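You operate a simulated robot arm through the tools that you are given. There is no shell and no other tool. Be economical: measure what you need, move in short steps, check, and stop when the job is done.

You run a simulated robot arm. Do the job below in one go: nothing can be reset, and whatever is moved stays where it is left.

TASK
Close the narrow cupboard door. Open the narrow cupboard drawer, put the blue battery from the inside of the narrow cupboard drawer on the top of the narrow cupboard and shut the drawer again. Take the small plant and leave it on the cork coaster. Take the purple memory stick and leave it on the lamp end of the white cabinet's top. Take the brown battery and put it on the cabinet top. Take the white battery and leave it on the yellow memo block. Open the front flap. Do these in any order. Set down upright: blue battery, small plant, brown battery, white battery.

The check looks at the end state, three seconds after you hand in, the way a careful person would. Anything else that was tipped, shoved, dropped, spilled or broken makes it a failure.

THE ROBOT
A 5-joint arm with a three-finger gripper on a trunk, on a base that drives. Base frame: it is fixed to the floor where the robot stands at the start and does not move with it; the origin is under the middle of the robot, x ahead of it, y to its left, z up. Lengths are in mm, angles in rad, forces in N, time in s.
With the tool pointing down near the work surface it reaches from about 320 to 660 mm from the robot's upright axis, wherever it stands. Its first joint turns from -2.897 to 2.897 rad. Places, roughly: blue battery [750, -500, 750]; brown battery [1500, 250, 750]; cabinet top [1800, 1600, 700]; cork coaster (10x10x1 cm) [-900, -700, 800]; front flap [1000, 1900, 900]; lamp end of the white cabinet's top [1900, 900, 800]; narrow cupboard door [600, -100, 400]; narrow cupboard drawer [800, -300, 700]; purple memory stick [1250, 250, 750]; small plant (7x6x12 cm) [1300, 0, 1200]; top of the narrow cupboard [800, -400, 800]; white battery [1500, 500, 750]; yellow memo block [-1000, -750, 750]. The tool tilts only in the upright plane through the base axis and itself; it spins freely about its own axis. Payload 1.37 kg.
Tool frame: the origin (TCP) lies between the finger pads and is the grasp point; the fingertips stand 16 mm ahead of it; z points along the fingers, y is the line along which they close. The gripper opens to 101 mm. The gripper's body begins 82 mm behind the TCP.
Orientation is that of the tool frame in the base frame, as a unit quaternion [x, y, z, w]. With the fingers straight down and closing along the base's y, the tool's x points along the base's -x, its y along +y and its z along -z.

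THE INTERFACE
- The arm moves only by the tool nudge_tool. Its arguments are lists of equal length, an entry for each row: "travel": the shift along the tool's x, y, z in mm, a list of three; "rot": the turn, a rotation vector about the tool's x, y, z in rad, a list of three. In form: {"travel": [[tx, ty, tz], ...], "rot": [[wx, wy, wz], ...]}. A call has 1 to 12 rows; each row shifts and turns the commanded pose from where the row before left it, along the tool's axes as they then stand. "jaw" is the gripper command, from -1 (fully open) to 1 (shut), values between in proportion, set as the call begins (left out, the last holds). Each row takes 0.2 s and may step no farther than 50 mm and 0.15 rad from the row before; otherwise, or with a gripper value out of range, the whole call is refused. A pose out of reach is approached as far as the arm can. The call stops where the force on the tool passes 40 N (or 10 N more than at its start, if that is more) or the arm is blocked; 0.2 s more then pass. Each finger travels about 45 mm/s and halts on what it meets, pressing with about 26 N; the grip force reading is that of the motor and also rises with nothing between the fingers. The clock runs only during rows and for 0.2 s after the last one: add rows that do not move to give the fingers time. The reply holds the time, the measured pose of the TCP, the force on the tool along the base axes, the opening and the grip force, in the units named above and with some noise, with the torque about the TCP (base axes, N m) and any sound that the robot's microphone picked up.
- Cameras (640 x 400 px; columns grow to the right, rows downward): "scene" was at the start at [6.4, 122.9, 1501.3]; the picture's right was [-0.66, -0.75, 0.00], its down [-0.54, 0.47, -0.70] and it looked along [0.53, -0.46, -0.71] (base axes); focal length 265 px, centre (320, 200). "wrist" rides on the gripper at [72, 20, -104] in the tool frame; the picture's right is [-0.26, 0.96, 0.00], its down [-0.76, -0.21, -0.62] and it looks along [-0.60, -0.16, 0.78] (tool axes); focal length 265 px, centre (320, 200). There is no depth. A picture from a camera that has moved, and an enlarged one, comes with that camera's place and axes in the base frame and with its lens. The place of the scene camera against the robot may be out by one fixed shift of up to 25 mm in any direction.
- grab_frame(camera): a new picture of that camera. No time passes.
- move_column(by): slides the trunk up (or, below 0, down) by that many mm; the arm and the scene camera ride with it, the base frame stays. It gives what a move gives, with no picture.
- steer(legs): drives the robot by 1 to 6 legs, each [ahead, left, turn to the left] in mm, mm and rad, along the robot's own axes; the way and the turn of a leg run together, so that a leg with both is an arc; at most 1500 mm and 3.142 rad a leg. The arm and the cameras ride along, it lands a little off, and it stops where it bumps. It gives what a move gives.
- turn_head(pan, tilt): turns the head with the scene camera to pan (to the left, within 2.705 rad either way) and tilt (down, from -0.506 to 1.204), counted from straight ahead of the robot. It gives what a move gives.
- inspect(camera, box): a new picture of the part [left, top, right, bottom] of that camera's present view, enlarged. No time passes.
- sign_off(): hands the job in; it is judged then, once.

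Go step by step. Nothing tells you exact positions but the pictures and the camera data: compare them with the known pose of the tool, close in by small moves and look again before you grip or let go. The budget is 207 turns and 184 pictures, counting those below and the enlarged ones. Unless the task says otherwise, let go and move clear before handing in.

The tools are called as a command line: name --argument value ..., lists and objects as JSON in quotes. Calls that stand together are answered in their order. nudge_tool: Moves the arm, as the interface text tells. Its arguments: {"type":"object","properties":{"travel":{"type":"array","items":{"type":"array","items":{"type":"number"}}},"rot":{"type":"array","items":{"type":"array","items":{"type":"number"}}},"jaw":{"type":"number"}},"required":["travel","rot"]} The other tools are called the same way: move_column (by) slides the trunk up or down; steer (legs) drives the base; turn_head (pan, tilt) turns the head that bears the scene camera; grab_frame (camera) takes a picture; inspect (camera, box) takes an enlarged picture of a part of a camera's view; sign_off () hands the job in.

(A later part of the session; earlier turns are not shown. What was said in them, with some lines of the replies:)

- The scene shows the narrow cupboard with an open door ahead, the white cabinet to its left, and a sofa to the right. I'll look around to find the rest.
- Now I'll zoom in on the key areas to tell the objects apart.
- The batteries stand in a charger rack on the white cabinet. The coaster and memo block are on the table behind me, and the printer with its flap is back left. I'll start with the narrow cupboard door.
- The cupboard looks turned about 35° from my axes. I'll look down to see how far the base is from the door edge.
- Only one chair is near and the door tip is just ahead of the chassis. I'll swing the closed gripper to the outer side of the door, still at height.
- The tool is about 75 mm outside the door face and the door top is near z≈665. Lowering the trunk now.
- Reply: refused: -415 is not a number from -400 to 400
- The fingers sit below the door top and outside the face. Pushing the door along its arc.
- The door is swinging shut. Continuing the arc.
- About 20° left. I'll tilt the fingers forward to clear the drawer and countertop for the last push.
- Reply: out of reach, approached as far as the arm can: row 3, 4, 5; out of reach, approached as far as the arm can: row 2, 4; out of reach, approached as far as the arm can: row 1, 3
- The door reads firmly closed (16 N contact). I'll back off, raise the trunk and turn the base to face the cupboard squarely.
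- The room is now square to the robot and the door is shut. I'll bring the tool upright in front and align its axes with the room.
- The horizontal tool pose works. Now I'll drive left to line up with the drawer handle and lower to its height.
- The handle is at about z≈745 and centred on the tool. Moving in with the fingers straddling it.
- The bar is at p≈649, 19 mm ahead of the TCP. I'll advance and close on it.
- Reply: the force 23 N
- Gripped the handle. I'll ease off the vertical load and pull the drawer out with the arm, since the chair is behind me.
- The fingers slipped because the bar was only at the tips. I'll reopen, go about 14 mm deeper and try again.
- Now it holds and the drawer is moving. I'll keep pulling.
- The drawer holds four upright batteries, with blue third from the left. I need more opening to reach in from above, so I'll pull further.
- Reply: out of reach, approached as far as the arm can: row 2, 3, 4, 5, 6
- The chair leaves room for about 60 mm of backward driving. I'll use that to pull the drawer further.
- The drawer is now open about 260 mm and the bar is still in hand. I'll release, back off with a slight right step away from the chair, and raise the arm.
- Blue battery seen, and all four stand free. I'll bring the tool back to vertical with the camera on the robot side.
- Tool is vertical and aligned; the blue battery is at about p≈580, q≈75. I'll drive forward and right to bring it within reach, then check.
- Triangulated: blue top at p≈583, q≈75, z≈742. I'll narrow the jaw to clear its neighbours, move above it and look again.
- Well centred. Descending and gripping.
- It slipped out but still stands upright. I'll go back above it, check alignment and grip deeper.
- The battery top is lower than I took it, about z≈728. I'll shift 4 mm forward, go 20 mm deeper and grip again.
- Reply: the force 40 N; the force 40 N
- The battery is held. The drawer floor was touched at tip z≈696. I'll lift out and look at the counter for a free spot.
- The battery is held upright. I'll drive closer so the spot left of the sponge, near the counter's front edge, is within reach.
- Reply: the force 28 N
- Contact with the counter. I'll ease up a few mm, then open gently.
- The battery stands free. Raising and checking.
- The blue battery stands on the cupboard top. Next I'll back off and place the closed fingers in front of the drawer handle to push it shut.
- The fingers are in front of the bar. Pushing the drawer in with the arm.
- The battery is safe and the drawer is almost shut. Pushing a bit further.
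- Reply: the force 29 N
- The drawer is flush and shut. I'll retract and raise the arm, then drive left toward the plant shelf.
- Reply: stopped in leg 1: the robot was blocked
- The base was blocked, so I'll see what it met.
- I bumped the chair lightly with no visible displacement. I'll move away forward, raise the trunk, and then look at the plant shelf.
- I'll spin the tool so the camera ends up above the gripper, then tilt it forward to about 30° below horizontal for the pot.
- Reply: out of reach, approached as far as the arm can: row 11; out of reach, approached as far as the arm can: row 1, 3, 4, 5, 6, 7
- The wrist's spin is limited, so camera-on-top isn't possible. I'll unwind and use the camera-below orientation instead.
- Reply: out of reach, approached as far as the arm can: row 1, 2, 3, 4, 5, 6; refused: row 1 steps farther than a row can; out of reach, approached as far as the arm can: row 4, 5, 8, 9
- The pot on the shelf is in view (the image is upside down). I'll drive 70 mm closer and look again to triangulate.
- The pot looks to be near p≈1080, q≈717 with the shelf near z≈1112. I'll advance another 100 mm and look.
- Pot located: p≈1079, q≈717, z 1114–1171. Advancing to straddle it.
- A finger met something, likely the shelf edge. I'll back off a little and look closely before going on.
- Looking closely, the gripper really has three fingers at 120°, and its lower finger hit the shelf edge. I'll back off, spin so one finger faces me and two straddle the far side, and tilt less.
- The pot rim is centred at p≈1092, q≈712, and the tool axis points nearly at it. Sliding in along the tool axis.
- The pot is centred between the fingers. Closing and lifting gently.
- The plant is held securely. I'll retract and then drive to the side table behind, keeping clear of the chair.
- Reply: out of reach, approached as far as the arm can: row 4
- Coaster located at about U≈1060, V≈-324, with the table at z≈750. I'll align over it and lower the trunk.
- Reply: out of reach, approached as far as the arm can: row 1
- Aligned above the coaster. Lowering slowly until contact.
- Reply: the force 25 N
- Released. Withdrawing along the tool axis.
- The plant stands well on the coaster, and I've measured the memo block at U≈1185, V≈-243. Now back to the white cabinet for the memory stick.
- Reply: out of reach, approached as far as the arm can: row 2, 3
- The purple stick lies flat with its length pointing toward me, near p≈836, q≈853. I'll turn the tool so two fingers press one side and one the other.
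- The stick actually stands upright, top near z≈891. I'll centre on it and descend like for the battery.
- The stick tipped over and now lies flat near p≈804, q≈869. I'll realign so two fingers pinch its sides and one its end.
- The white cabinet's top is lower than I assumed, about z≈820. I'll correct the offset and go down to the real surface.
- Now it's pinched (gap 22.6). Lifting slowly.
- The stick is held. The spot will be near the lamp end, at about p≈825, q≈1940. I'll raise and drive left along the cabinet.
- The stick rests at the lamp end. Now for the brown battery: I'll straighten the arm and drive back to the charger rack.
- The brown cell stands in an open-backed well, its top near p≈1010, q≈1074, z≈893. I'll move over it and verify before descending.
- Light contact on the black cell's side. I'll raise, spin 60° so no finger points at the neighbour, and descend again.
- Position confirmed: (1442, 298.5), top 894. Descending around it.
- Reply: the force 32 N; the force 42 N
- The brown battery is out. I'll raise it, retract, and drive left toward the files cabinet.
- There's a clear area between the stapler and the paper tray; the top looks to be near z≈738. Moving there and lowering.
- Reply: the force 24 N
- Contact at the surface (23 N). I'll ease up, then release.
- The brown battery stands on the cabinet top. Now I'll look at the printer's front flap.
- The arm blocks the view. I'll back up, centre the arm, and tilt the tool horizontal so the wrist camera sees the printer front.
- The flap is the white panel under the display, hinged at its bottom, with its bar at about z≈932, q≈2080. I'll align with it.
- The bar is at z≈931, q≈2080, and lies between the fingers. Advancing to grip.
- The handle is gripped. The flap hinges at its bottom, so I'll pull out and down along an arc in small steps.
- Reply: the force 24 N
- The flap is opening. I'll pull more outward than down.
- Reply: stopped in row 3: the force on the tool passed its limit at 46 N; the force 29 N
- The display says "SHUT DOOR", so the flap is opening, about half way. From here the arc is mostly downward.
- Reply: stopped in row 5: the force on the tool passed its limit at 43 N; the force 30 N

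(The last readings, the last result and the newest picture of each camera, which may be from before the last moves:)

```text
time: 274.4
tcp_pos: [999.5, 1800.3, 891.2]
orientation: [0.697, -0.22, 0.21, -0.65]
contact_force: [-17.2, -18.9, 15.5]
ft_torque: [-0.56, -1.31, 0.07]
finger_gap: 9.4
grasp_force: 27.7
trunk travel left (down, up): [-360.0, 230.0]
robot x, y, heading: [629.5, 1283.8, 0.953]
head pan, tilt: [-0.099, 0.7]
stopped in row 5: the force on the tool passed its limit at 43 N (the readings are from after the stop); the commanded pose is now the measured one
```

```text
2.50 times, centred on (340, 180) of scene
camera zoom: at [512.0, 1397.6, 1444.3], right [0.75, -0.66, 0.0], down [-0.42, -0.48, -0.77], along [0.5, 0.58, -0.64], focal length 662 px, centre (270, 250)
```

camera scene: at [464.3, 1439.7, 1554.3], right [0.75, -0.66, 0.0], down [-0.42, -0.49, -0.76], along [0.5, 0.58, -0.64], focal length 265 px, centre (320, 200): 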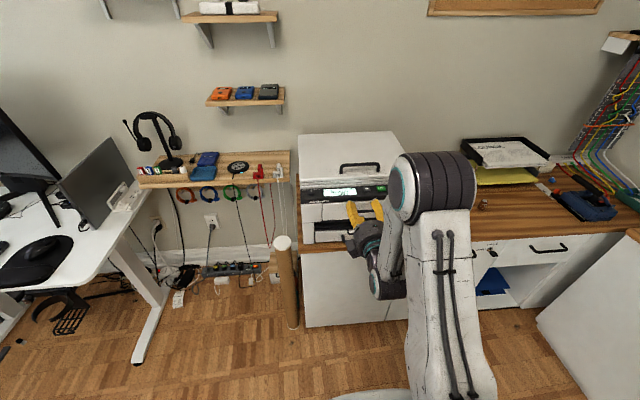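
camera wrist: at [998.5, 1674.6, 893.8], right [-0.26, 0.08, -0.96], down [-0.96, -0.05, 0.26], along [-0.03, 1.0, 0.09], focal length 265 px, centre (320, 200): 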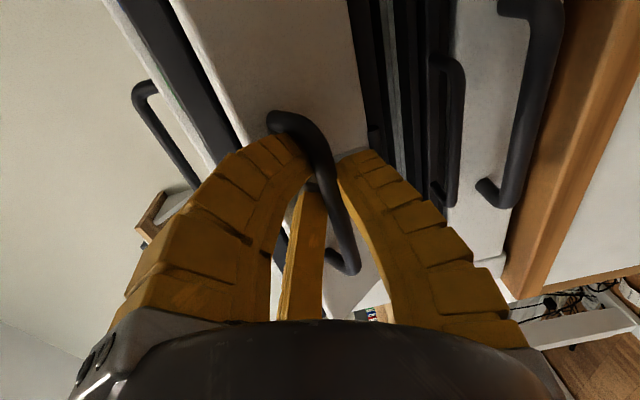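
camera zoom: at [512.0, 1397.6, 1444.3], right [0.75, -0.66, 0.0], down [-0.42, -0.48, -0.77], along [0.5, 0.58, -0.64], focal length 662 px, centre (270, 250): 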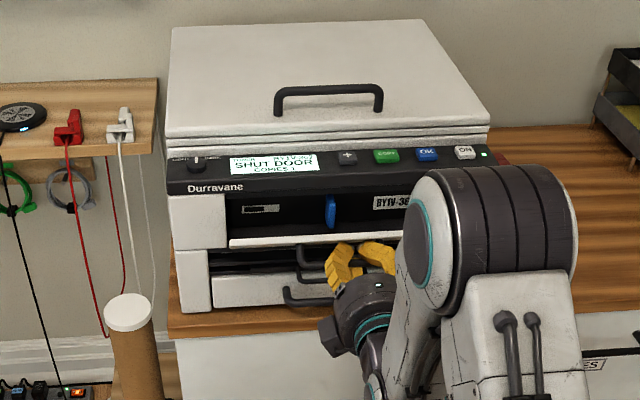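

About 60° now. I'll release the bar, back out, and push the flap down from above with closed fingers.

nudge_tool --travel '[[0, 0, 0], [0, 0, 0], [0, 0, -30], [0, 0, -30], [0, 0, -20]]' --rot '[[0, 0, 0], [0, 0, 0], [0, 0, 0], [0, 0, 0], [0, 0, 0]]' --jaw 0.4

nudge_tool --travel '[[0, -45, 0], [0, -45, 0]]' --rot '[[0, 0, 0], [0, 0, 0]]' --jaw 1

grab_frame --camera "wrist"

inspect --camera "scene" --box '[260, 100, 420, 260]'

```text
time: 274.8
tcp_pos: [998.7, 1800.5, 890.6]
orientation: [0.696, -0.221, 0.208, -0.651]
contact_force: [-20.6, -18.9, 11.4]
ft_torque: [-0.06, -0.29, -0.48]
finger_gap: 15.8
grasp_force: 0.1
trunk travel left (down, up): [-360.0, 230.0]
robot x, y, heading: [633.0, 1283.1, 0.95]
head pan, tilt: [-0.099, 0.7]
stopped in row 2: the force on the tool passed its limit at 40 N (the readings are from after the stop); the commanded pose is now the measured one
```

```text
time: 275.4
tcp_pos: [1004.8, 1808.7, 978.3]
orientation: [0.696, -0.224, 0.207, -0.65]
contact_force: [-0.1, 0.8, -1.0]
ft_torque: [0.05, -0.01, -0.04]
finger_gap: 0.2
grasp_force: 27.7
trunk travel left (down, up): [-360.0, 230.0]
robot x, y, heading: [632.3, 1285.4, 0.959]
head pan, tilt: [-0.099, 0.7]
```

```text
23 pictures are left
camera wrist: at [1003.9, 1682.1, 966.1], right [-0.25, 0.1, -0.96], down [-0.97, -0.05, 0.25], along [-0.03, 0.99, 0.11], focal length 265 px, centre (320, 200)
```

wrist: 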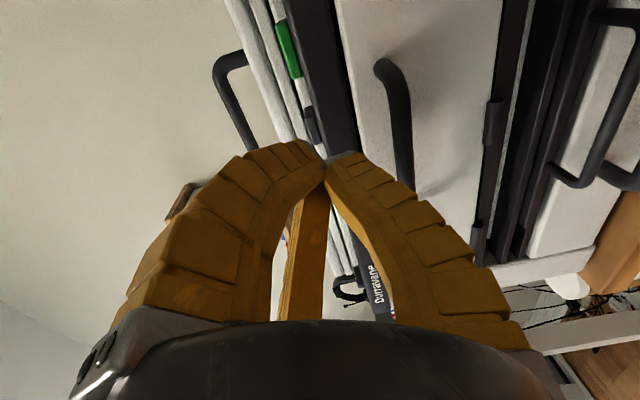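

```text
2.50 times, centred on (340, 180) of scene
camera zoom: at [516.0, 1402.2, 1444.4], right [0.75, -0.66, 0.0], down [-0.42, -0.49, -0.76], along [0.5, 0.58, -0.64], focal length 662 px, centre (270, 250)
```

zoom: 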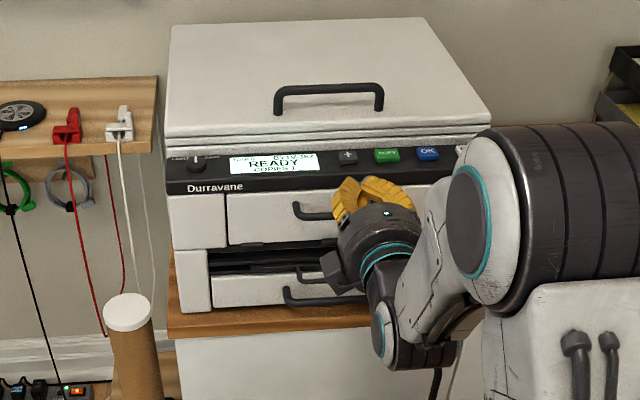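

The retreat was interrupted and lifting closed the flap again. I'll regrip the bar and repeat, releasing more carefully.

nudge_tool --travel '[[0, 0, -35], [0, 22, 0], [0, 22, 0], [0, 0, 0], [0, -2.5, 30], [0, -2.5, 30], [0, -0.8, 9]]' --rot '[[0, 0, 0], [0, 0, 0], [0, 0, 0], [0, 0, 0], [0, 0, 0], [0, 0, 0], [0, 0, 0]]' --jaw -0.2

nudge_tool --travel '[[0, 0, 0], [0, 0, 0], [0, 0, 0], [0, 0, 0], [0, 0, 0]]' --rot '[[0, 0, 0], [0, 0, 0], [0, 0, 0], [0, 0, 0], [0, 0, 0]]' --jaw 1

grab_frame --camera "wrist"

```text
time: 277.0
tcp_pos: [1022.7, 1833.5, 935.2]
orientation: [0.698, -0.223, 0.207, -0.648]
contact_force: [-0.4, -0.5, 0.1]
ft_torque: [0.02, -0.02, 0.01]
finger_gap: 63.8
grasp_force: 3.0
trunk travel left (down, up): [-360.0, 230.0]
robot x, y, heading: [632.2, 1284.0, 0.957]
head pan, tilt: [-0.099, 0.7]
```

```text
time: 278.2
tcp_pos: [1023.2, 1833.9, 934.8]
orientation: [0.699, -0.222, 0.207, -0.647]
contact_force: [3.2, 4.3, -7.4]
ft_torque: [0.06, -0.04, 0.02]
finger_gap: 5.9
grasp_force: 27.9
trunk travel left (down, up): [-360.0, 230.0]
robot x, y, heading: [632.7, 1281.8, 0.955]
head pan, tilt: [-0.099, 0.7]
```

```text
21 pictures are left
camera wrist: at [1021.7, 1707.4, 922.2], right [-0.26, 0.09, -0.96], down [-0.97, -0.05, 0.25], along [-0.03, 0.99, 0.1], focal length 265 px, centre (320, 200)
```

wrist: 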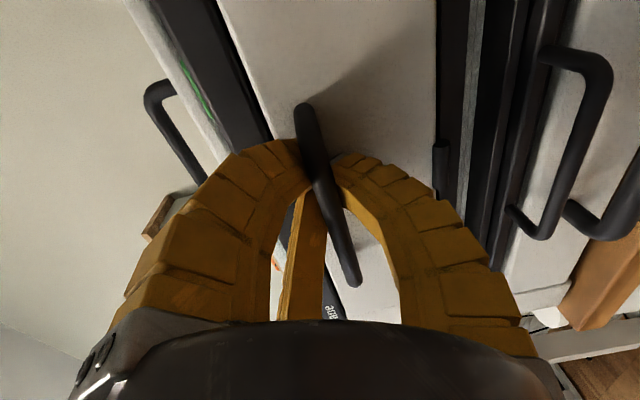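

nudge_tool --travel '[[0, 3, -7], [0, 3, -6], [0, 4, -6], [0, 5, -6], [0, 6, -5], [0, 6, -4], [0, 6, -2], [0, 5, 0]]' --rot '[[0, 0, 0], [0, 0, 0], [0, 0, 0], [0, 0, 0], [0, 0, 0], [0, 0, 0], [0, 0, 0], [0, 0, 0]]'

nudge_tool --travel '[[0, 3, 1], [0, 4, 2], [0, 4, 2]]' --rot '[[0, 0, 0], [0, 0, 0], [0, 0, 0]]'

nudge_tool --travel '[[0, 0, 0], [0, 0, 0]]' --rot '[[0, 0, 0], [0, 0, 0]]' --jaw 0.4

grab_frame --camera "wrist"

```text
time: 280.0
tcp_pos: [999.8, 1803.4, 902.2]
orientation: [0.696, -0.222, 0.208, -0.65]
contact_force: [8.1, 15.9, 0.4]
ft_torque: [0.32, -0.71, 0.0]
finger_gap: 6.9
grasp_force: 28.6
trunk travel left (down, up): [-360.0, 230.0]
robot x, y, heading: [632.7, 1283.3, 0.954]
head pan, tilt: [-0.099, 0.7]
```

```text
time: 280.8
tcp_pos: [1000.5, 1803.2, 894.5]
orientation: [0.694, -0.22, 0.209, -0.653]
contact_force: [-15.5, -16.5, 21.9]
ft_torque: [0.19, -0.95, 0.07]
finger_gap: 8.1
grasp_force: 27.9
trunk travel left (down, up): [-360.0, 230.0]
robot x, y, heading: [631.3, 1283.3, 0.959]
head pan, tilt: [-0.099, 0.7]
```

```text
time: 281.3
tcp_pos: [998.3, 1802.5, 895.0]
orientation: [0.694, -0.221, 0.208, -0.653]
contact_force: [-18.9, -19.9, 12.5]
ft_torque: [-0.03, -0.15, -0.44]
finger_gap: 15.3
grasp_force: 0.1
trunk travel left (down, up): [-360.0, 230.0]
robot x, y, heading: [632.5, 1279.8, 0.956]
head pan, tilt: [-0.099, 0.7]
stopped in row 2: the force on the tool passed its limit at 42 N (the readings are from after the stop); the commanded pose is now the measured one
```

```text
20 pictures are left
camera wrist: at [996.8, 1675.5, 880.8], right [-0.25, 0.1, -0.96], down [-0.97, -0.06, 0.25], along [-0.03, 0.99, 0.12], focal length 265 px, centre (320, 200)
```

wrist: 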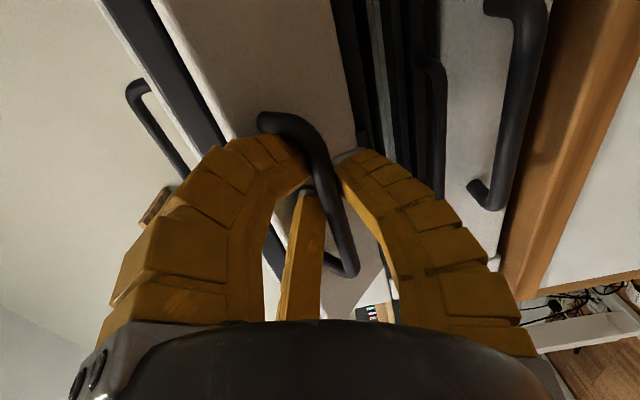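

nudge_tool --travel '[[0, 0, -8], [0, 0, -10], [0, 0, -15], [0, 0, -20], [0, 0, -20]]' --rot '[[0, 0, 0], [0, 0, 0], [0, 0, 0], [0, 0, 0], [0, 0, 0]]'

grab_frame --camera "wrist"

```text
time: 282.5
tcp_pos: [958.1, 1745.4, 896.8]
orientation: [0.697, -0.222, 0.207, -0.65]
contact_force: [-0.1, 0.8, -1.0]
ft_torque: [0.01, 0.03, -0.03]
finger_gap: 35.0
grasp_force: 3.1
trunk travel left (down, up): [-360.0, 230.0]
robot x, y, heading: [630.9, 1281.6, 0.957]
head pan, tilt: [-0.099, 0.7]
```

```text
19 pictures are left
camera wrist: at [957.5, 1618.3, 883.2], right [-0.26, 0.1, -0.96], down [-0.97, -0.06, 0.25], along [-0.03, 0.99, 0.11], focal length 265 px, centre (320, 200)
```

wrist: 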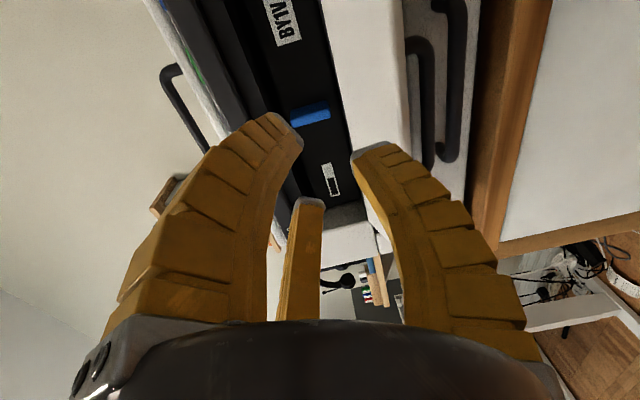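

inspect --camera "scene" --box '[260, 100, 420, 260]'

```text
2.50 times, centred on (340, 180) of scene
camera zoom: at [515.0, 1400.7, 1444.3], right [0.75, -0.66, 0.0], down [-0.42, -0.49, -0.77], along [0.5, 0.58, -0.64], focal length 662 px, centre (270, 250)
```

zoom: 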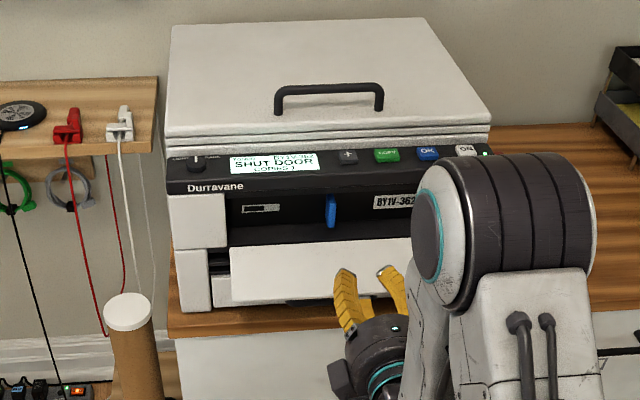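

The flap has dropped fully open. Now for the last item, the white battery: I'll back off, restore the tool to vertical and drive to the rack.

steer --legs '[[-80, 0, 0]]'

move_column --by 160

nudge_tool --travel '[[0, 0, 0], [0, 0, 0], [0, 0, 0], [0, 0, 0], [0, 0, 0], [0, 0, 0], [0, 0, 0], [0, 0, 0], [0, 0, 0], [0, 0, 0]]' --rot '[[-0.15, 0, 0], [-0.15, 0, 0], [-0.15, 0, 0], [-0.15, 0, 0], [-0.15, 0, 0], [-0.15, 0, 0], [-0.15, 0, 0], [-0.15, 0, 0], [-0.15, 0, 0], [-0.15, 0, 0]]' --jaw 0.25

steer --legs '[[0, 0, -1.568], [610, -150, 0]]'

grab_frame --camera "wrist"

```text
time: 283.6
tcp_pos: [913.5, 1681.4, 895.9]
orientation: [0.697, -0.222, 0.206, -0.65]
contact_force: [-0.3, 0.5, -0.4]
ft_torque: [0.02, 0.02, -0.01]
finger_gap: 35.1
grasp_force: 3.6
trunk travel left (down, up): [-360.0, 230.0]
robot x, y, heading: [584.5, 1219.6, 0.955]
head pan, tilt: [-0.099, 0.7]
```

```text
time: 285.4
tcp_pos: [911.8, 1680.6, 1056.1]
orientation: [0.698, -0.222, 0.207, -0.649]
contact_force: [0.8, -0.4, 0.3]
ft_torque: [0.0, 0.0, 0.0]
finger_gap: 35.1
grasp_force: 3.5
trunk travel left (down, up): [-520.0, 70.0]
robot x, y, heading: [584.9, 1216.8, 0.954]
head pan, tilt: [-0.099, 0.7]
```

```text
time: 287.6
tcp_pos: [913.1, 1681.4, 1054.7]
orientation: [0.953, -0.303, 0.0, 0.0]
contact_force: [-0.1, 0.1, 0.2]
ft_torque: [0.01, -0.01, 0.01]
finger_gap: 42.2
grasp_force: 3.7
trunk travel left (down, up): [-520.0, 70.0]
robot x, y, heading: [583.8, 1220.9, 0.953]
head pan, tilt: [-0.099, 0.7]
```

```text
time: 294.9
tcp_pos: [1478.2, 445.6, 1055.8]
orientation: [-0.473, 0.881, 0.001, 0.0]
contact_force: [0.0, 0.0, 0.4]
ft_torque: [0.01, 0.0, -0.04]
finger_gap: 42.4
grasp_force: 3.4
trunk travel left (down, up): [-520.0, 70.0]
robot x, y, heading: [1007.6, 758.8, -0.589]
head pan, tilt: [-0.099, 0.7]
```

```text
17 pictures are left
camera wrist: at [1422.3, 396.8, 1159.6], right [-0.66, 0.75, 0.0], down [0.59, 0.52, 0.62], along [0.47, 0.41, -0.78], focal length 265 px, centre (320, 200)
```

wrist: 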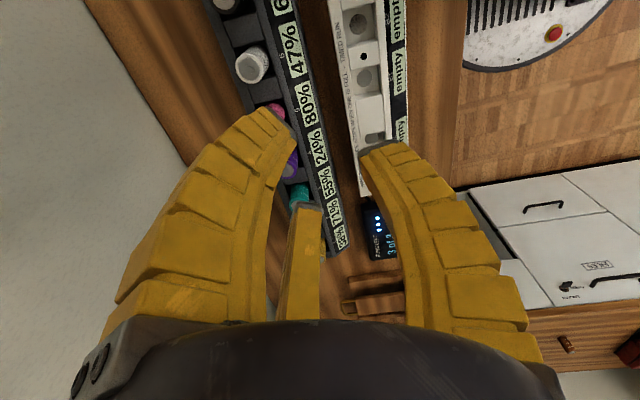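

White cell at (1507, 386). Moving over it and lowering for a check.

nudge_tool --travel '[[16.4, -28.6, 0], [16.4, -28.6, 0], [0, 0, 40], [0, 0, 40], [0, 0, 30]]' --rot '[[0, 0, 0], [0, 0, 0], [0, 0, 0], [0, 0, 0], [0, 0, 0]]' --jaw 0.28

grab_frame --camera "wrist"

```text
time: 296.1
tcp_pos: [1506.9, 385.7, 945.8]
orientation: [-0.472, 0.881, 0.0, 0.0]
contact_force: [0.5, -0.4, -0.1]
ft_torque: [0.0, -0.01, 0.01]
finger_gap: 41.0
grasp_force: 4.0
trunk travel left (down, up): [-520.0, 70.0]
robot x, y, heading: [1007.3, 759.6, -0.588]
head pan, tilt: [-0.099, 0.7]
```

```text
16 pictures are left
camera wrist: at [1451.9, 337.6, 1049.8], right [-0.66, 0.75, 0.0], down [0.59, 0.52, 0.62], along [0.47, 0.41, -0.78], focal length 265 px, centre (320, 200)
```

wrist: 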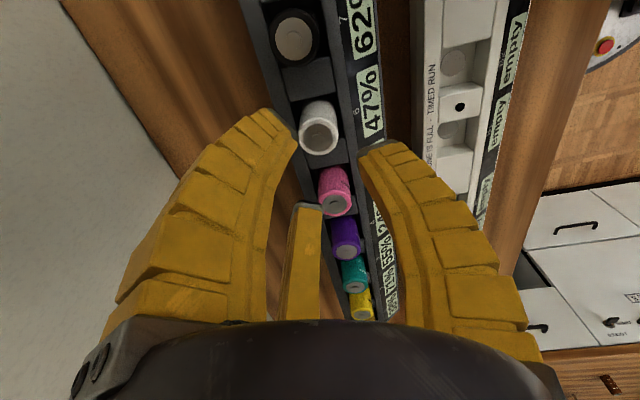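

nudge_tool --travel '[[1, 0, 20], [0, 0, 20], [0, 0, 14], [0, 0, 8]]' --rot '[[0, 0, 0], [0, 0, 0], [0, 0, 0], [0, 0, 0]]'

grab_frame --camera "wrist"

```text
time: 297.1
tcp_pos: [1507.3, 385.0, 884.2]
orientation: [-0.472, 0.882, 0.0, 0.0]
contact_force: [-0.8, 0.5, -0.3]
ft_torque: [0.01, 0.05, 0.04]
finger_gap: 40.9
grasp_force: 2.8
trunk travel left (down, up): [-520.0, 70.0]
robot x, y, heading: [1007.1, 761.5, -0.583]
head pan, tilt: [-0.099, 0.7]
```

```text
15 pictures are left
camera wrist: at [1451.4, 336.9, 987.5], right [-0.66, 0.75, 0.0], down [0.59, 0.52, 0.62], along [0.47, 0.41, -0.78], focal length 265 px, centre (320, 200)
```

wrist: 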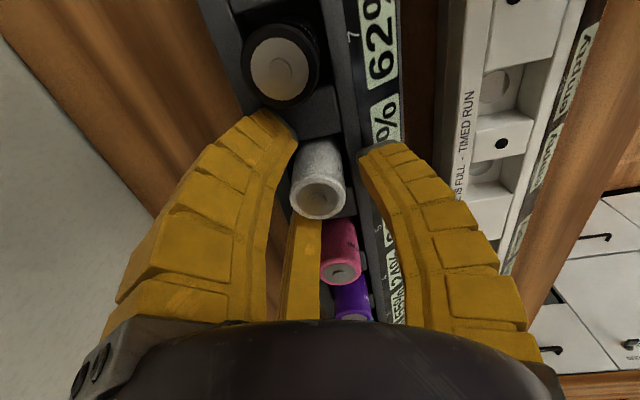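

Centred without contact. Gripping and lifting.

nudge_tool --travel '[[0, 0, 2], [0, 0, 0], [0, 0, 0], [0, 0, 0], [0, 0, 0]]' --rot '[[0, 0, 0], [0, 0, 0], [0, 0, 0], [0, 0, 0], [0, 0, 0]]' --jaw 1

nudge_tool --travel '[[0, 0, -6], [0, 0, -8], [0, 0, -10], [0, 0, -15], [0, 0, -20]]' --rot '[[0, 0, 0], [0, 0, 0], [0, 0, 0], [0, 0, 0], [0, 0, 0]]'

grab_frame --camera "wrist"

```text
time: 298.2
tcp_pos: [1506.6, 385.7, 883.0]
orientation: [-0.473, 0.881, -0.002, 0.002]
contact_force: [2.2, -1.3, 9.4]
ft_torque: [0.02, 0.03, 0.01]
finger_gap: 21.2
grasp_force: 25.4
trunk travel left (down, up): [-520.0, 70.0]
robot x, y, heading: [1008.1, 759.9, -0.585]
head pan, tilt: [-0.099, 0.7]
```

```text
time: 299.4
tcp_pos: [1506.4, 385.7, 940.2]
orientation: [-0.473, 0.881, -0.001, 0.0]
contact_force: [-0.3, 0.4, -0.9]
ft_torque: [0.04, -0.03, 0.01]
finger_gap: 18.3
grasp_force: 26.0
trunk travel left (down, up): [-520.0, 70.0]
robot x, y, heading: [1005.7, 761.3, -0.585]
head pan, tilt: [-0.099, 0.7]
```

```text
14 pictures are left
camera wrist: at [1451.0, 337.5, 1045.0], right [-0.66, 0.75, 0.0], down [0.59, 0.52, 0.62], along [0.47, 0.41, -0.78], focal length 265 px, centre (320, 200)
```

wrist: 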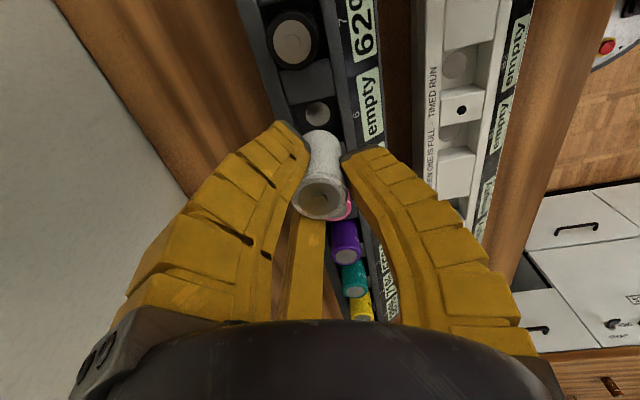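

The white battery is out. The memo block lies under a wall shelf where the upright wrist wouldn't fit, so I'll set the battery down on the free cabinet top and regrip it with a tilted tool.

nudge_tool --travel '[[0, 0, -30], [0, 0, -35]]' --rot '[[0, 0, 0], [0, 0, 0]]'

steer --legs '[[0, -235, 0]]'

nudge_tool --travel '[[0, 40, 0], [0, 40, 0], [0, 40, 0], [0, 40, 0], [0, 0, 45], [0, 0, 45], [0, 0, 45]]' --rot '[[0, 0, 0], [0, 0, 0], [0, 0, 0], [0, 0, 0], [0, 0, 0], [0, 0, 0], [0, 0, 0]]'

grab_frame --camera "wrist"

```text
time: 300.1
tcp_pos: [1506.5, 386.1, 1007.2]
orientation: [-0.473, 0.881, 0.0, 0.0]
contact_force: [-0.8, 0.0, -1.0]
ft_torque: [0.0, -0.03, 0.02]
finger_gap: 18.6
grasp_force: 26.0
trunk travel left (down, up): [-520.0, 70.0]
robot x, y, heading: [1006.8, 756.8, -0.589]
head pan, tilt: [-0.099, 0.7]
```

```text
time: 301.8
tcp_pos: [1375.5, 188.0, 1006.6]
orientation: [-0.472, 0.882, -0.001, 0.0]
contact_force: [0.0, -0.4, -1.4]
ft_torque: [0.01, 0.01, 0.0]
finger_gap: 18.2
grasp_force: 25.9
trunk travel left (down, up): [-520.0, 70.0]
robot x, y, heading: [875.5, 562.0, -0.587]
head pan, tilt: [-0.099, 0.7]
```

```text
time: 303.4
tcp_pos: [1243.7, 277.1, 872.2]
orientation: [-0.472, 0.882, -0.001, 0.001]
contact_force: [-0.4, -0.4, -0.5]
ft_torque: [0.01, -0.01, 0.02]
finger_gap: 18.4
grasp_force: 26.3
trunk travel left (down, up): [-520.0, 70.0]
robot x, y, heading: [878.1, 564.4, -0.585]
head pan, tilt: [-0.099, 0.7]
```

```text
13 pictures are left
camera wrist: at [1187.0, 228.5, 975.3], right [-0.66, 0.75, 0.0], down [0.59, 0.51, 0.62], along [0.47, 0.41, -0.78], focal length 265 px, centre (320, 200)
```

wrist: 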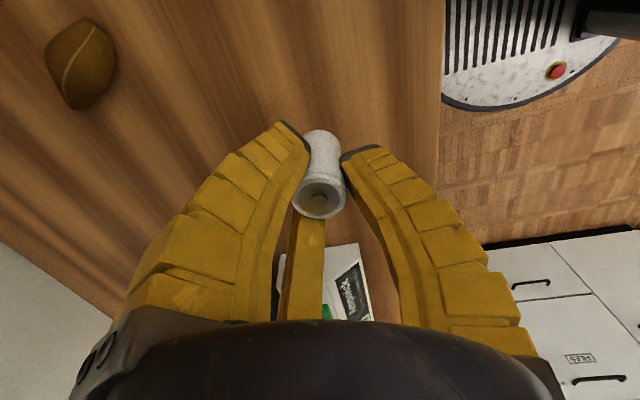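

nudge_tool --travel '[[0, 0, 18], [0, 0, 8], [0, 0, 4], [0, 0, 4], [0, 0, 3], [0, 0, 3]]' --rot '[[0, 0, 0], [0, 0, 0], [0, 0, 0], [0, 0, 0], [0, 0, 0], [0, 0, 0]]'

```text
time: 304.8
tcp_pos: [1243.8, 276.9, 832.2]
orientation: [-0.472, 0.882, -0.002, 0.002]
contact_force: [3.1, -1.2, 25.8]
ft_torque: [-0.09, -0.14, 0.01]
finger_gap: 28.8
grasp_force: 25.5
trunk travel left (down, up): [-520.0, 70.0]
robot x, y, heading: [874.0, 563.0, -0.588]
head pan, tilt: [-0.099, 0.7]
```

nudge_tool --travel '[[0, 0, -3], [0, 0, -2], [0, 0, -1], [0, 0, 0]]' --rot '[[0, 0, 0], [0, 0, 0], [0, 0, 0], [0, 0, 0]]'

nudge_tool --travel '[[0, 0, 0], [0, 0, 0], [0, 0, 0], [0, 0, 0]]' --rot '[[0, 0, 0], [0, 0, 0], [0, 0, 0], [0, 0, 0]]' --jaw 0.1

nudge_tool --travel '[[0, 0, -25], [0, 0, -40], [0, 0, -40]]' --rot '[[0, 0, 0], [0, 0, 0], [0, 0, 0]]'

grab_frame --camera "wrist"

```text
time: 305.8
tcp_pos: [1241.0, 278.1, 836.7]
orientation: [-0.472, 0.882, 0.001, -0.001]
contact_force: [2.5, -1.6, 5.1]
ft_torque: [-0.04, -0.03, 0.0]
finger_gap: 19.5
grasp_force: 25.9
trunk travel left (down, up): [-520.0, 70.0]
robot x, y, heading: [876.8, 562.5, -0.587]
head pan, tilt: [-0.099, 0.7]
```

```text
time: 306.8
tcp_pos: [1241.8, 277.4, 837.3]
orientation: [-0.471, 0.882, 0.0, 0.0]
contact_force: [0.0, -0.2, -0.4]
ft_torque: [0.03, -0.02, -0.03]
finger_gap: 49.5
grasp_force: 2.8
trunk travel left (down, up): [-520.0, 70.0]
robot x, y, heading: [876.5, 561.4, -0.586]
head pan, tilt: [-0.099, 0.7]
```

```text
time: 307.6
tcp_pos: [1242.8, 277.2, 941.9]
orientation: [-0.471, 0.882, 0.0, 0.0]
contact_force: [-0.1, -0.6, -0.2]
ft_torque: [-0.01, 0.0, 0.0]
finger_gap: 49.7
grasp_force: 2.8
trunk travel left (down, up): [-520.0, 70.0]
robot x, y, heading: [874.0, 561.3, -0.589]
head pan, tilt: [-0.099, 0.7]
```

```text
12 pictures are left
camera wrist: at [1186.2, 228.8, 1046.5], right [-0.66, 0.75, 0.0], down [0.59, 0.51, 0.62], along [0.47, 0.41, -0.78], focal length 265 px, centre (320, 200)
```

wrist: 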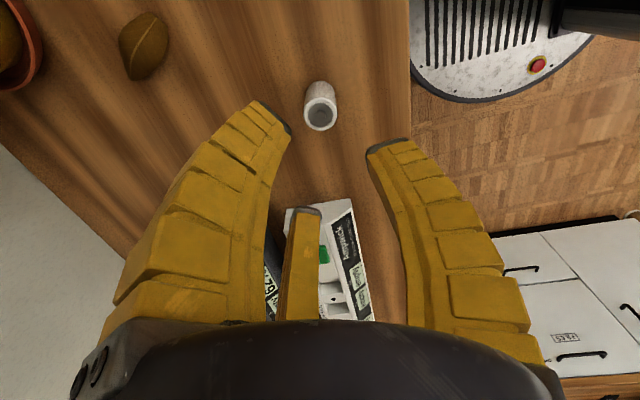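

The white battery stands on the cabinet top. I'll tilt the tool 0.6 rad and line it up with the battery along the tool axis.

nudge_tool --travel '[[0, 0, 0], [0, 0, 0], [0, 0, 0], [0, 0, 0], [-2.2, 31, 9.5], [-2.2, 31, 9.5]]' --rot '[[0.149, 0.0105, 0], [0.149, 0.0105, 0], [0.149, 0.0105, 0], [0.149, 0.0105, 0], [0, 0, 0], [0, 0, 0]]' --jaw 0.15

grab_frame --camera "wrist"

```text
time: 309.0
tcp_pos: [1223.7, 295.8, 889.5]
orientation: [-0.451, 0.843, -0.27, 0.118]
contact_force: [-0.4, -0.7, -0.6]
ft_torque: [0.01, 0.02, 0.03]
finger_gap: 47.5
grasp_force: 3.3
out of reach, approached as far as the arm can: row 6
trunk travel left (down, up): [-520.0, 70.0]
robot x, y, heading: [878.6, 566.1, -0.589]
head pan, tilt: [-0.099, 0.7]
```

```text
11 pictures are left
camera wrist: at [1123.8, 281.6, 967.6], right [-0.52, 0.65, -0.55], down [0.3, 0.74, 0.6], along [0.8, 0.15, -0.58], focal length 265 px, centre (320, 200)
```

wrist: 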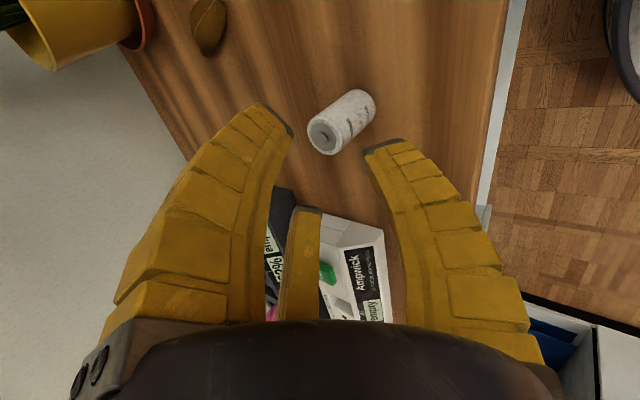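

The projection matches the image. Moving in: part way along the axis, shift, then the rest.

nudge_tool --travel '[[0, 0, 18], [2.6, 5.5, 0], [0, 5.5, 0], [0, 0, 15], [0, 0, 15], [0, 0, 13]]' --rot '[[0, 0, 0], [0, 0, 0], [0, 0, 0], [0, 0, 0], [0, 0, 0], [0, 0, 0]]'

grab_frame --camera "wrist"

```text
time: 310.4
tcp_pos: [1240.7, 278.1, 834.8]
orientation: [-0.45, 0.842, -0.271, 0.118]
contact_force: [-2.9, 0.6, 8.2]
ft_torque: [0.23, 0.23, 0.01]
finger_gap: 45.1
grasp_force: 1.9
trunk travel left (down, up): [-520.0, 70.0]
robot x, y, heading: [875.7, 560.6, -0.587]
head pan, tilt: [-0.099, 0.7]
```

```text
10 pictures are left
camera wrist: at [1141.6, 264.4, 911.5], right [-0.52, 0.65, -0.56], down [0.3, 0.75, 0.59], along [0.8, 0.14, -0.58], focal length 265 px, centre (320, 200)
```

wrist: 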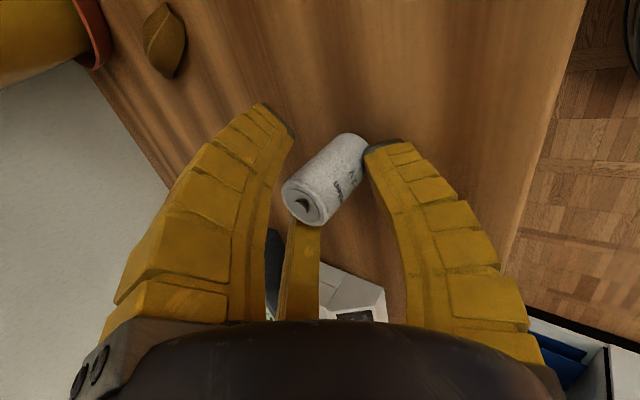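

nudge_tool --travel '[[0, -1.1, -1.7], [0, 0, 0], [0, 0, 0], [0, 0, 0], [0, 0, 0]]' --rot '[[0, 0, 0], [0, 0, 0], [0, 0, 0], [0, 0, 0], [0, 0, 0]]' --jaw 1

nudge_tool --travel '[[0, -5, -7], [0, -7, -10], [0, -9, -13], [0, -15, -22]]' --rot '[[0, 0, 0], [0, 0, 0], [0, 0, 0], [0, 0, 0]]'

grab_frame --camera "wrist"

```text
time: 311.6
tcp_pos: [1241.7, 277.7, 833.6]
orientation: [-0.45, 0.843, -0.27, 0.117]
contact_force: [-0.1, 0.6, 3.7]
ft_torque: [0.07, 0.04, 0.0]
finger_gap: 26.1
grasp_force: 25.4
trunk travel left (down, up): [-520.0, 70.0]
robot x, y, heading: [875.6, 562.2, -0.584]
head pan, tilt: [-0.099, 0.7]
```

```text
time: 312.6
tcp_pos: [1242.4, 279.8, 898.0]
orientation: [-0.45, 0.843, -0.27, 0.118]
contact_force: [0.4, -1.5, -0.9]
ft_torque: [-0.01, 0.01, 0.01]
finger_gap: 24.7
grasp_force: 25.8
trunk travel left (down, up): [-520.0, 70.0]
robot x, y, heading: [878.9, 562.7, -0.59]
head pan, tilt: [-0.099, 0.7]
```

```text
9 pictures are left
camera wrist: at [1142.5, 266.5, 976.5], right [-0.52, 0.65, -0.55], down [0.3, 0.75, 0.6], along [0.8, 0.15, -0.58], focal length 265 px, centre (320, 200)
```

wrist: 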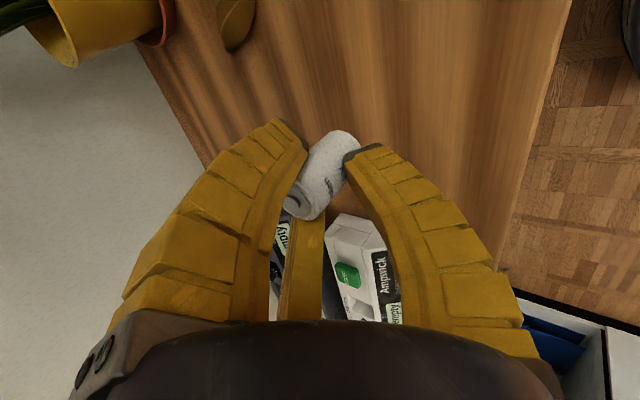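

The battery is held upright in the tilted grip. Driving to the side table now.

move_column --by 70

steer --legs '[[-320, 0, 0], [0, -860, 0], [0, 0, -1.597]]'

```text
time: 313.7
tcp_pos: [1243.1, 279.7, 968.2]
orientation: [-0.451, 0.843, -0.27, 0.118]
contact_force: [0.4, 0.0, -1.2]
ft_torque: [0.03, 0.02, 0.01]
finger_gap: 24.6
grasp_force: 25.9
trunk travel left (down, up): [-590.0, 0.0]
robot x, y, heading: [875.6, 561.5, -0.588]
head pan, tilt: [-0.099, 0.7]
```

```text
time: 323.9
tcp_pos: [-164.4, -336.3, 967.9]
orientation: [0.29, 0.911, -0.273, -0.111]
contact_force: [0.4, -0.1, -1.1]
ft_torque: [-0.01, 0.02, 0.0]
finger_gap: 25.0
grasp_force: 25.9
trunk travel left (down, up): [-590.0, 0.0]
robot x, y, heading: [126.3, 30.0, -2.182]
head pan, tilt: [-0.099, 0.7]
```

steer --legs '[[350, -295, 0], [345, 0, 0]]'

turn_head --pan 0 --tilt 0.85

grab_frame --camera "wrist"

```text
time: 328.5
tcp_pos: [-807.4, -732.3, 968.2]
orientation: [0.292, 0.91, -0.272, -0.111]
contact_force: [-0.3, 0.2, -0.8]
ft_torque: [-0.01, -0.02, -0.04]
finger_gap: 24.4
grasp_force: 25.9
trunk travel left (down, up): [-590.0, 0.0]
robot x, y, heading: [-513.8, -376.9, -2.191]
head pan, tilt: [-0.099, 0.7]
```

```text
time: 329.2
tcp_pos: [-807.6, -731.2, 966.5]
orientation: [0.292, 0.91, -0.272, -0.11]
contact_force: [-0.1, -0.2, -1.9]
ft_torque: [-0.03, -0.01, 0.0]
finger_gap: 24.7
grasp_force: 25.7
trunk travel left (down, up): [-590.0, 0.0]
robot x, y, heading: [-512.4, -372.6, -2.185]
head pan, tilt: [0.0, 0.85]
```

```text
8 pictures are left
camera wrist: at [-817.9, -629.3, 1046.2], right [0.67, 0.5, -0.55], down [0.74, -0.32, 0.6], along [0.12, -0.8, -0.58], focal length 265 px, centre (320, 200)
```

wrist: 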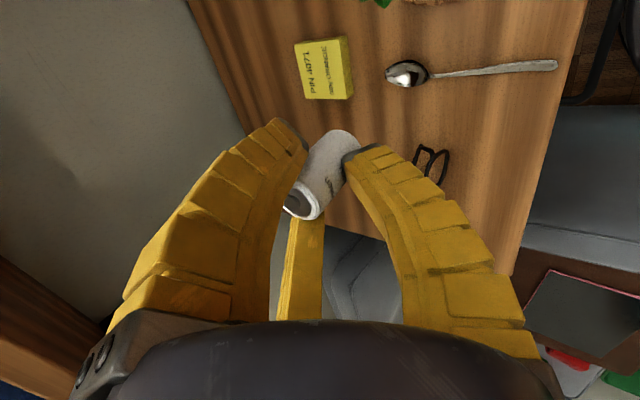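

The memo block's top is centred at U≈1185, V≈-247. Moving the battery above it, staying over the plant's height.

nudge_tool --travel '[[0.2, -13.7, 35.2], [0.2, -13.7, 35.2], [0.1, -13.7, 35.2], [0.1, -13.7, 35.2]]' --rot '[[0, 0, 0], [0, 0, 0], [0, 0, 0], [0, 0, 0]]'

grab_frame --camera "wrist"

inspect --camera "scene" --box '[280, 130, 480, 290]'

```text
time: 330.2
tcp_pos: [-884.6, -827.9, 881.6]
orientation: [0.291, 0.91, -0.274, -0.109]
contact_force: [-1.1, -0.9, 0.0]
ft_torque: [0.0, 0.05, -0.01]
finger_gap: 24.6
grasp_force: 25.7
trunk travel left (down, up): [-590.0, 0.0]
robot x, y, heading: [-511.4, -372.9, -2.188]
head pan, tilt: [0.0, 0.85]
```

```text
7 pictures are left
camera wrist: at [-895.9, -727.0, 959.7], right [0.67, 0.5, -0.55], down [0.74, -0.32, 0.6], along [0.12, -0.81, -0.58], focal length 265 px, centre (320, 200)
```

wrist: 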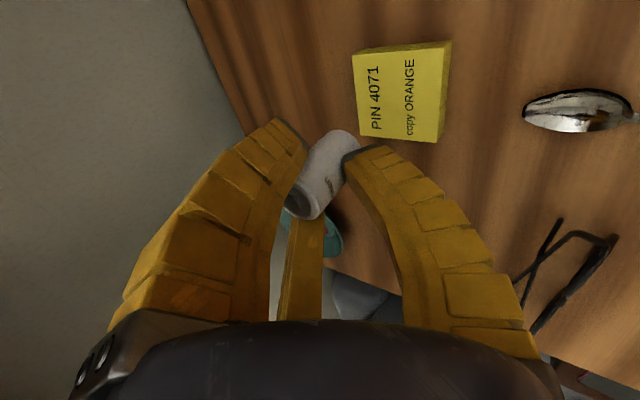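

```text
2.50 times, centred on (380, 210) of scene
camera zoom: at [-376.1, -488.9, 1662.1], right [-0.82, 0.58, 0.0], down [0.44, 0.61, -0.66], along [-0.38, -0.54, -0.75], focal length 662 px, centre (170, 175)
```

zoom: 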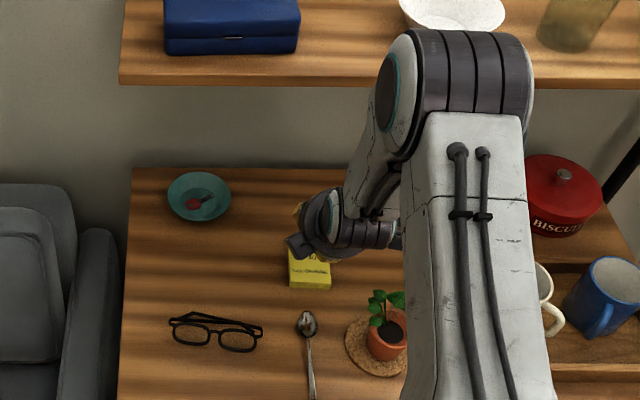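

Over the block, clear of plant and shelf. Descending slowly to contact.

nudge_tool --travel '[[-1, 14, 20.7], [-1, 13.4, 19.8], [0, 2.8, 4.1], [0, 2.2, 3.3], [0, 2.2, 3.3], [0, 2.2, 3.3]]' --rot '[[0, 0, 0], [0, 0, 0], [0, 0, 0], [0, 0, 0], [0, 0, 0], [0, 0, 0]]'

grab_frame --camera "wrist"

```text
time: 331.6
tcp_pos: [-886.6, -827.9, 817.3]
orientation: [0.291, 0.91, -0.273, -0.111]
contact_force: [0.0, 0.2, -0.4]
ft_torque: [0.03, -0.03, -0.02]
finger_gap: 24.7
grasp_force: 26.0
trunk travel left (down, up): [-590.0, 0.0]
robot x, y, heading: [-513.0, -374.1, -2.191]
head pan, tilt: [0.0, 0.85]
```

```text
5 pictures are left
camera wrist: at [-896.5, -726.3, 894.8], right [0.67, 0.5, -0.55], down [0.74, -0.32, 0.6], along [0.12, -0.8, -0.58], focal length 265 px, centre (320, 200)
```

wrist: 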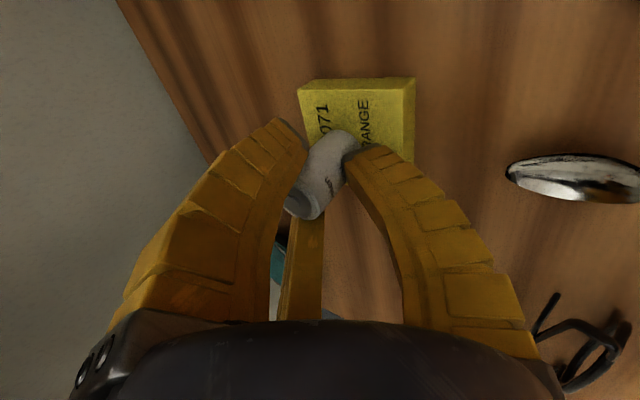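

nudge_tool --travel '[[7, 0, 0], [0, 1.7, 2.5], [0, 1.7, 2.5], [0, 1.7, 2.5], [0, 1.7, 2.5], [0, 1.1, 1.7]]' --rot '[[0, 0, 0], [0, 0, 0], [0, 0, 0], [0, 0, 0], [0, 0, 0], [0, 0, 0]]'

```text
time: 333.0
tcp_pos: [-891.9, -825.9, 805.7]
orientation: [0.291, 0.908, -0.278, -0.115]
contact_force: [-0.4, -2.9, 26.4]
ft_torque: [-0.1, -0.17, 0.0]
finger_gap: 30.4
grasp_force: 26.6
trunk travel left (down, up): [-590.0, 0.0]
robot x, y, heading: [-511.3, -372.0, -2.187]
head pan, tilt: [0.0, 0.85]
```

Contact. I'll ease off and release gently.

nudge_tool --travel '[[0, -1.2, -1.8], [0, -1.1, -1.7], [0, -0.6, -0.8], [0, 0, 0]]' --rot '[[0, 0, 0], [0, 0, 0], [0, 0, 0], [0, 0, 0]]'

nudge_tool --travel '[[0, 0, 0], [0, 0, 0], [0, 0, 0], [0, 0, 0]]' --rot '[[0, 0, 0], [0, 0, 0], [0, 0, 0], [0, 0, 0]]' --jaw 0.1

grab_frame --camera "wrist"

```text
time: 334.0
tcp_pos: [-890.2, -822.8, 808.6]
orientation: [0.292, 0.91, -0.272, -0.113]
contact_force: [-1.9, -0.4, 11.0]
ft_torque: [-0.02, -0.02, -0.03]
finger_gap: 27.5
grasp_force: 26.4
trunk travel left (down, up): [-590.0, 0.0]
robot x, y, heading: [-514.6, -375.4, -2.189]
head pan, tilt: [0.0, 0.85]
```

```text
time: 335.0
tcp_pos: [-890.5, -824.6, 809.5]
orientation: [0.292, 0.91, -0.273, -0.113]
contact_force: [-0.6, -0.8, 15.9]
ft_torque: [0.35, -0.31, -0.01]
finger_gap: 44.4
grasp_force: 0.0
trunk travel left (down, up): [-590.0, 0.0]
robot x, y, heading: [-513.1, -377.1, -2.184]
head pan, tilt: [0.0, 0.85]
```

```text
4 pictures are left
camera wrist: at [-900.3, -722.3, 887.6], right [0.66, 0.5, -0.56], down [0.74, -0.32, 0.59], along [0.12, -0.8, -0.58], focal length 265 px, centre (320, 200)
```

wrist: 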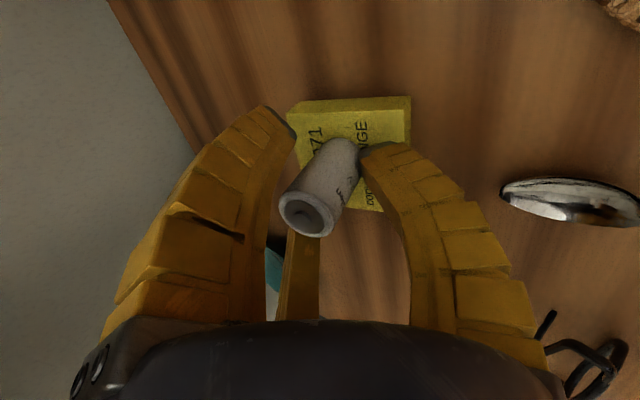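

Released; the battery stands on the block. Withdrawing along the tool axis.

nudge_tool --travel '[[0, 0, -6], [0, 0, -12], [0, 0, -20], [0, 0, -30], [0, 0, -30], [0, 0, -30]]' --rot '[[0, 0, 0], [0, 0, 0], [0, 0, 0], [0, 0, 0], [0, 0, 0], [0, 0, 0]]'

grab_frame --camera "wrist"

```text
time: 336.4
tcp_pos: [-844.2, -768.9, 914.9]
orientation: [0.292, 0.91, -0.272, -0.114]
contact_force: [-0.2, 0.1, -0.3]
ft_torque: [-0.01, -0.02, 0.0]
finger_gap: 49.6
grasp_force: 2.8
trunk travel left (down, up): [-590.0, 0.0]
robot x, y, heading: [-511.7, -372.6, -2.189]
head pan, tilt: [0.0, 0.85]
```

```text
3 pictures are left
camera wrist: at [-854.2, -666.7, 992.5], right [0.67, 0.5, -0.55], down [0.74, -0.32, 0.59], along [0.12, -0.8, -0.58], focal length 265 px, centre (320, 200)
```

wrist: 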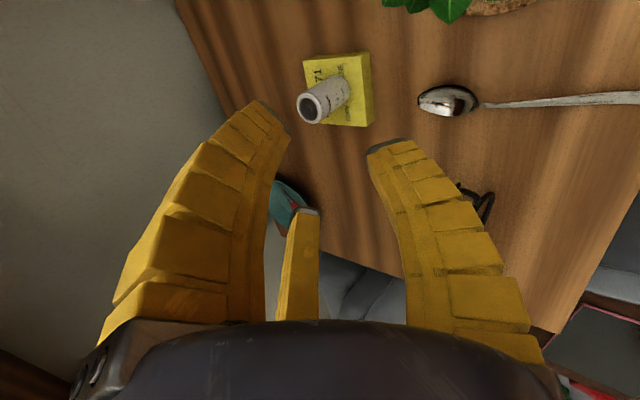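

The white battery stands on the memo block. I'll back away and take one last look.

steer --legs '[[-200, 0, 0]]'

inspect --camera "scene" --box '[240, 80, 440, 205]'

```text
time: 338.0
tcp_pos: [-727.3, -607.0, 913.5]
orientation: [0.291, 0.91, -0.272, -0.115]
contact_force: [0.5, 0.1, 0.5]
ft_torque: [-0.02, 0.02, -0.02]
finger_gap: 49.3
grasp_force: 3.1
trunk travel left (down, up): [-590.0, 0.0]
robot x, y, heading: [-398.1, -211.3, -2.183]
head pan, tilt: [0.0, 0.85]
```

```text
3.20 times, centred on (340, 142) of scene
camera zoom: at [-258.9, -323.9, 1662.1], right [-0.82, 0.58, 0.0], down [0.43, 0.61, -0.66], along [-0.38, -0.54, -0.75], focal length 848 px, centre (256, 384)
```

zoom: 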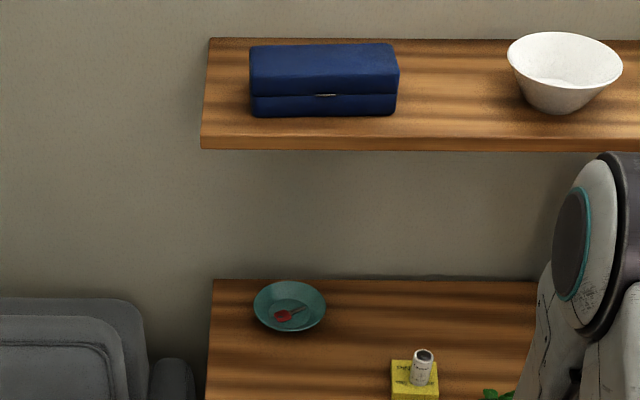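

The battery is upright on the block and the arm is clear of everything. All the steps are done, so I'm handing in.

sign_off

```text
The job is handed in.
```

I finished every task and handed the job in.

- **Narrow cupboard:** the door is closed. The blue battery stands upright on top, and the drawer is shut again.
- **Side table:** the small plant stands on the cork coaster and the white battery stands upright on the yellow memo block.
- **White cabinet:** the purple memory stick lies flat at the lamp end. It tipped over on the cabinet top the first time I tried to grip it.
- **Cabinet top:** the brown battery stands upright between the stapler and the paper tray.
- **Printer:** the front flap is open. A first attempt pulled it shut again, so I reopened it.

The base was blocked once, most likely by the office chair. I saw no clear sign that the chair had moved, but it may have shifted by 2–3 cm. My last pictures were of the side table, so I didn't look again at the flap, the cupboard or the other placed items before handing in.
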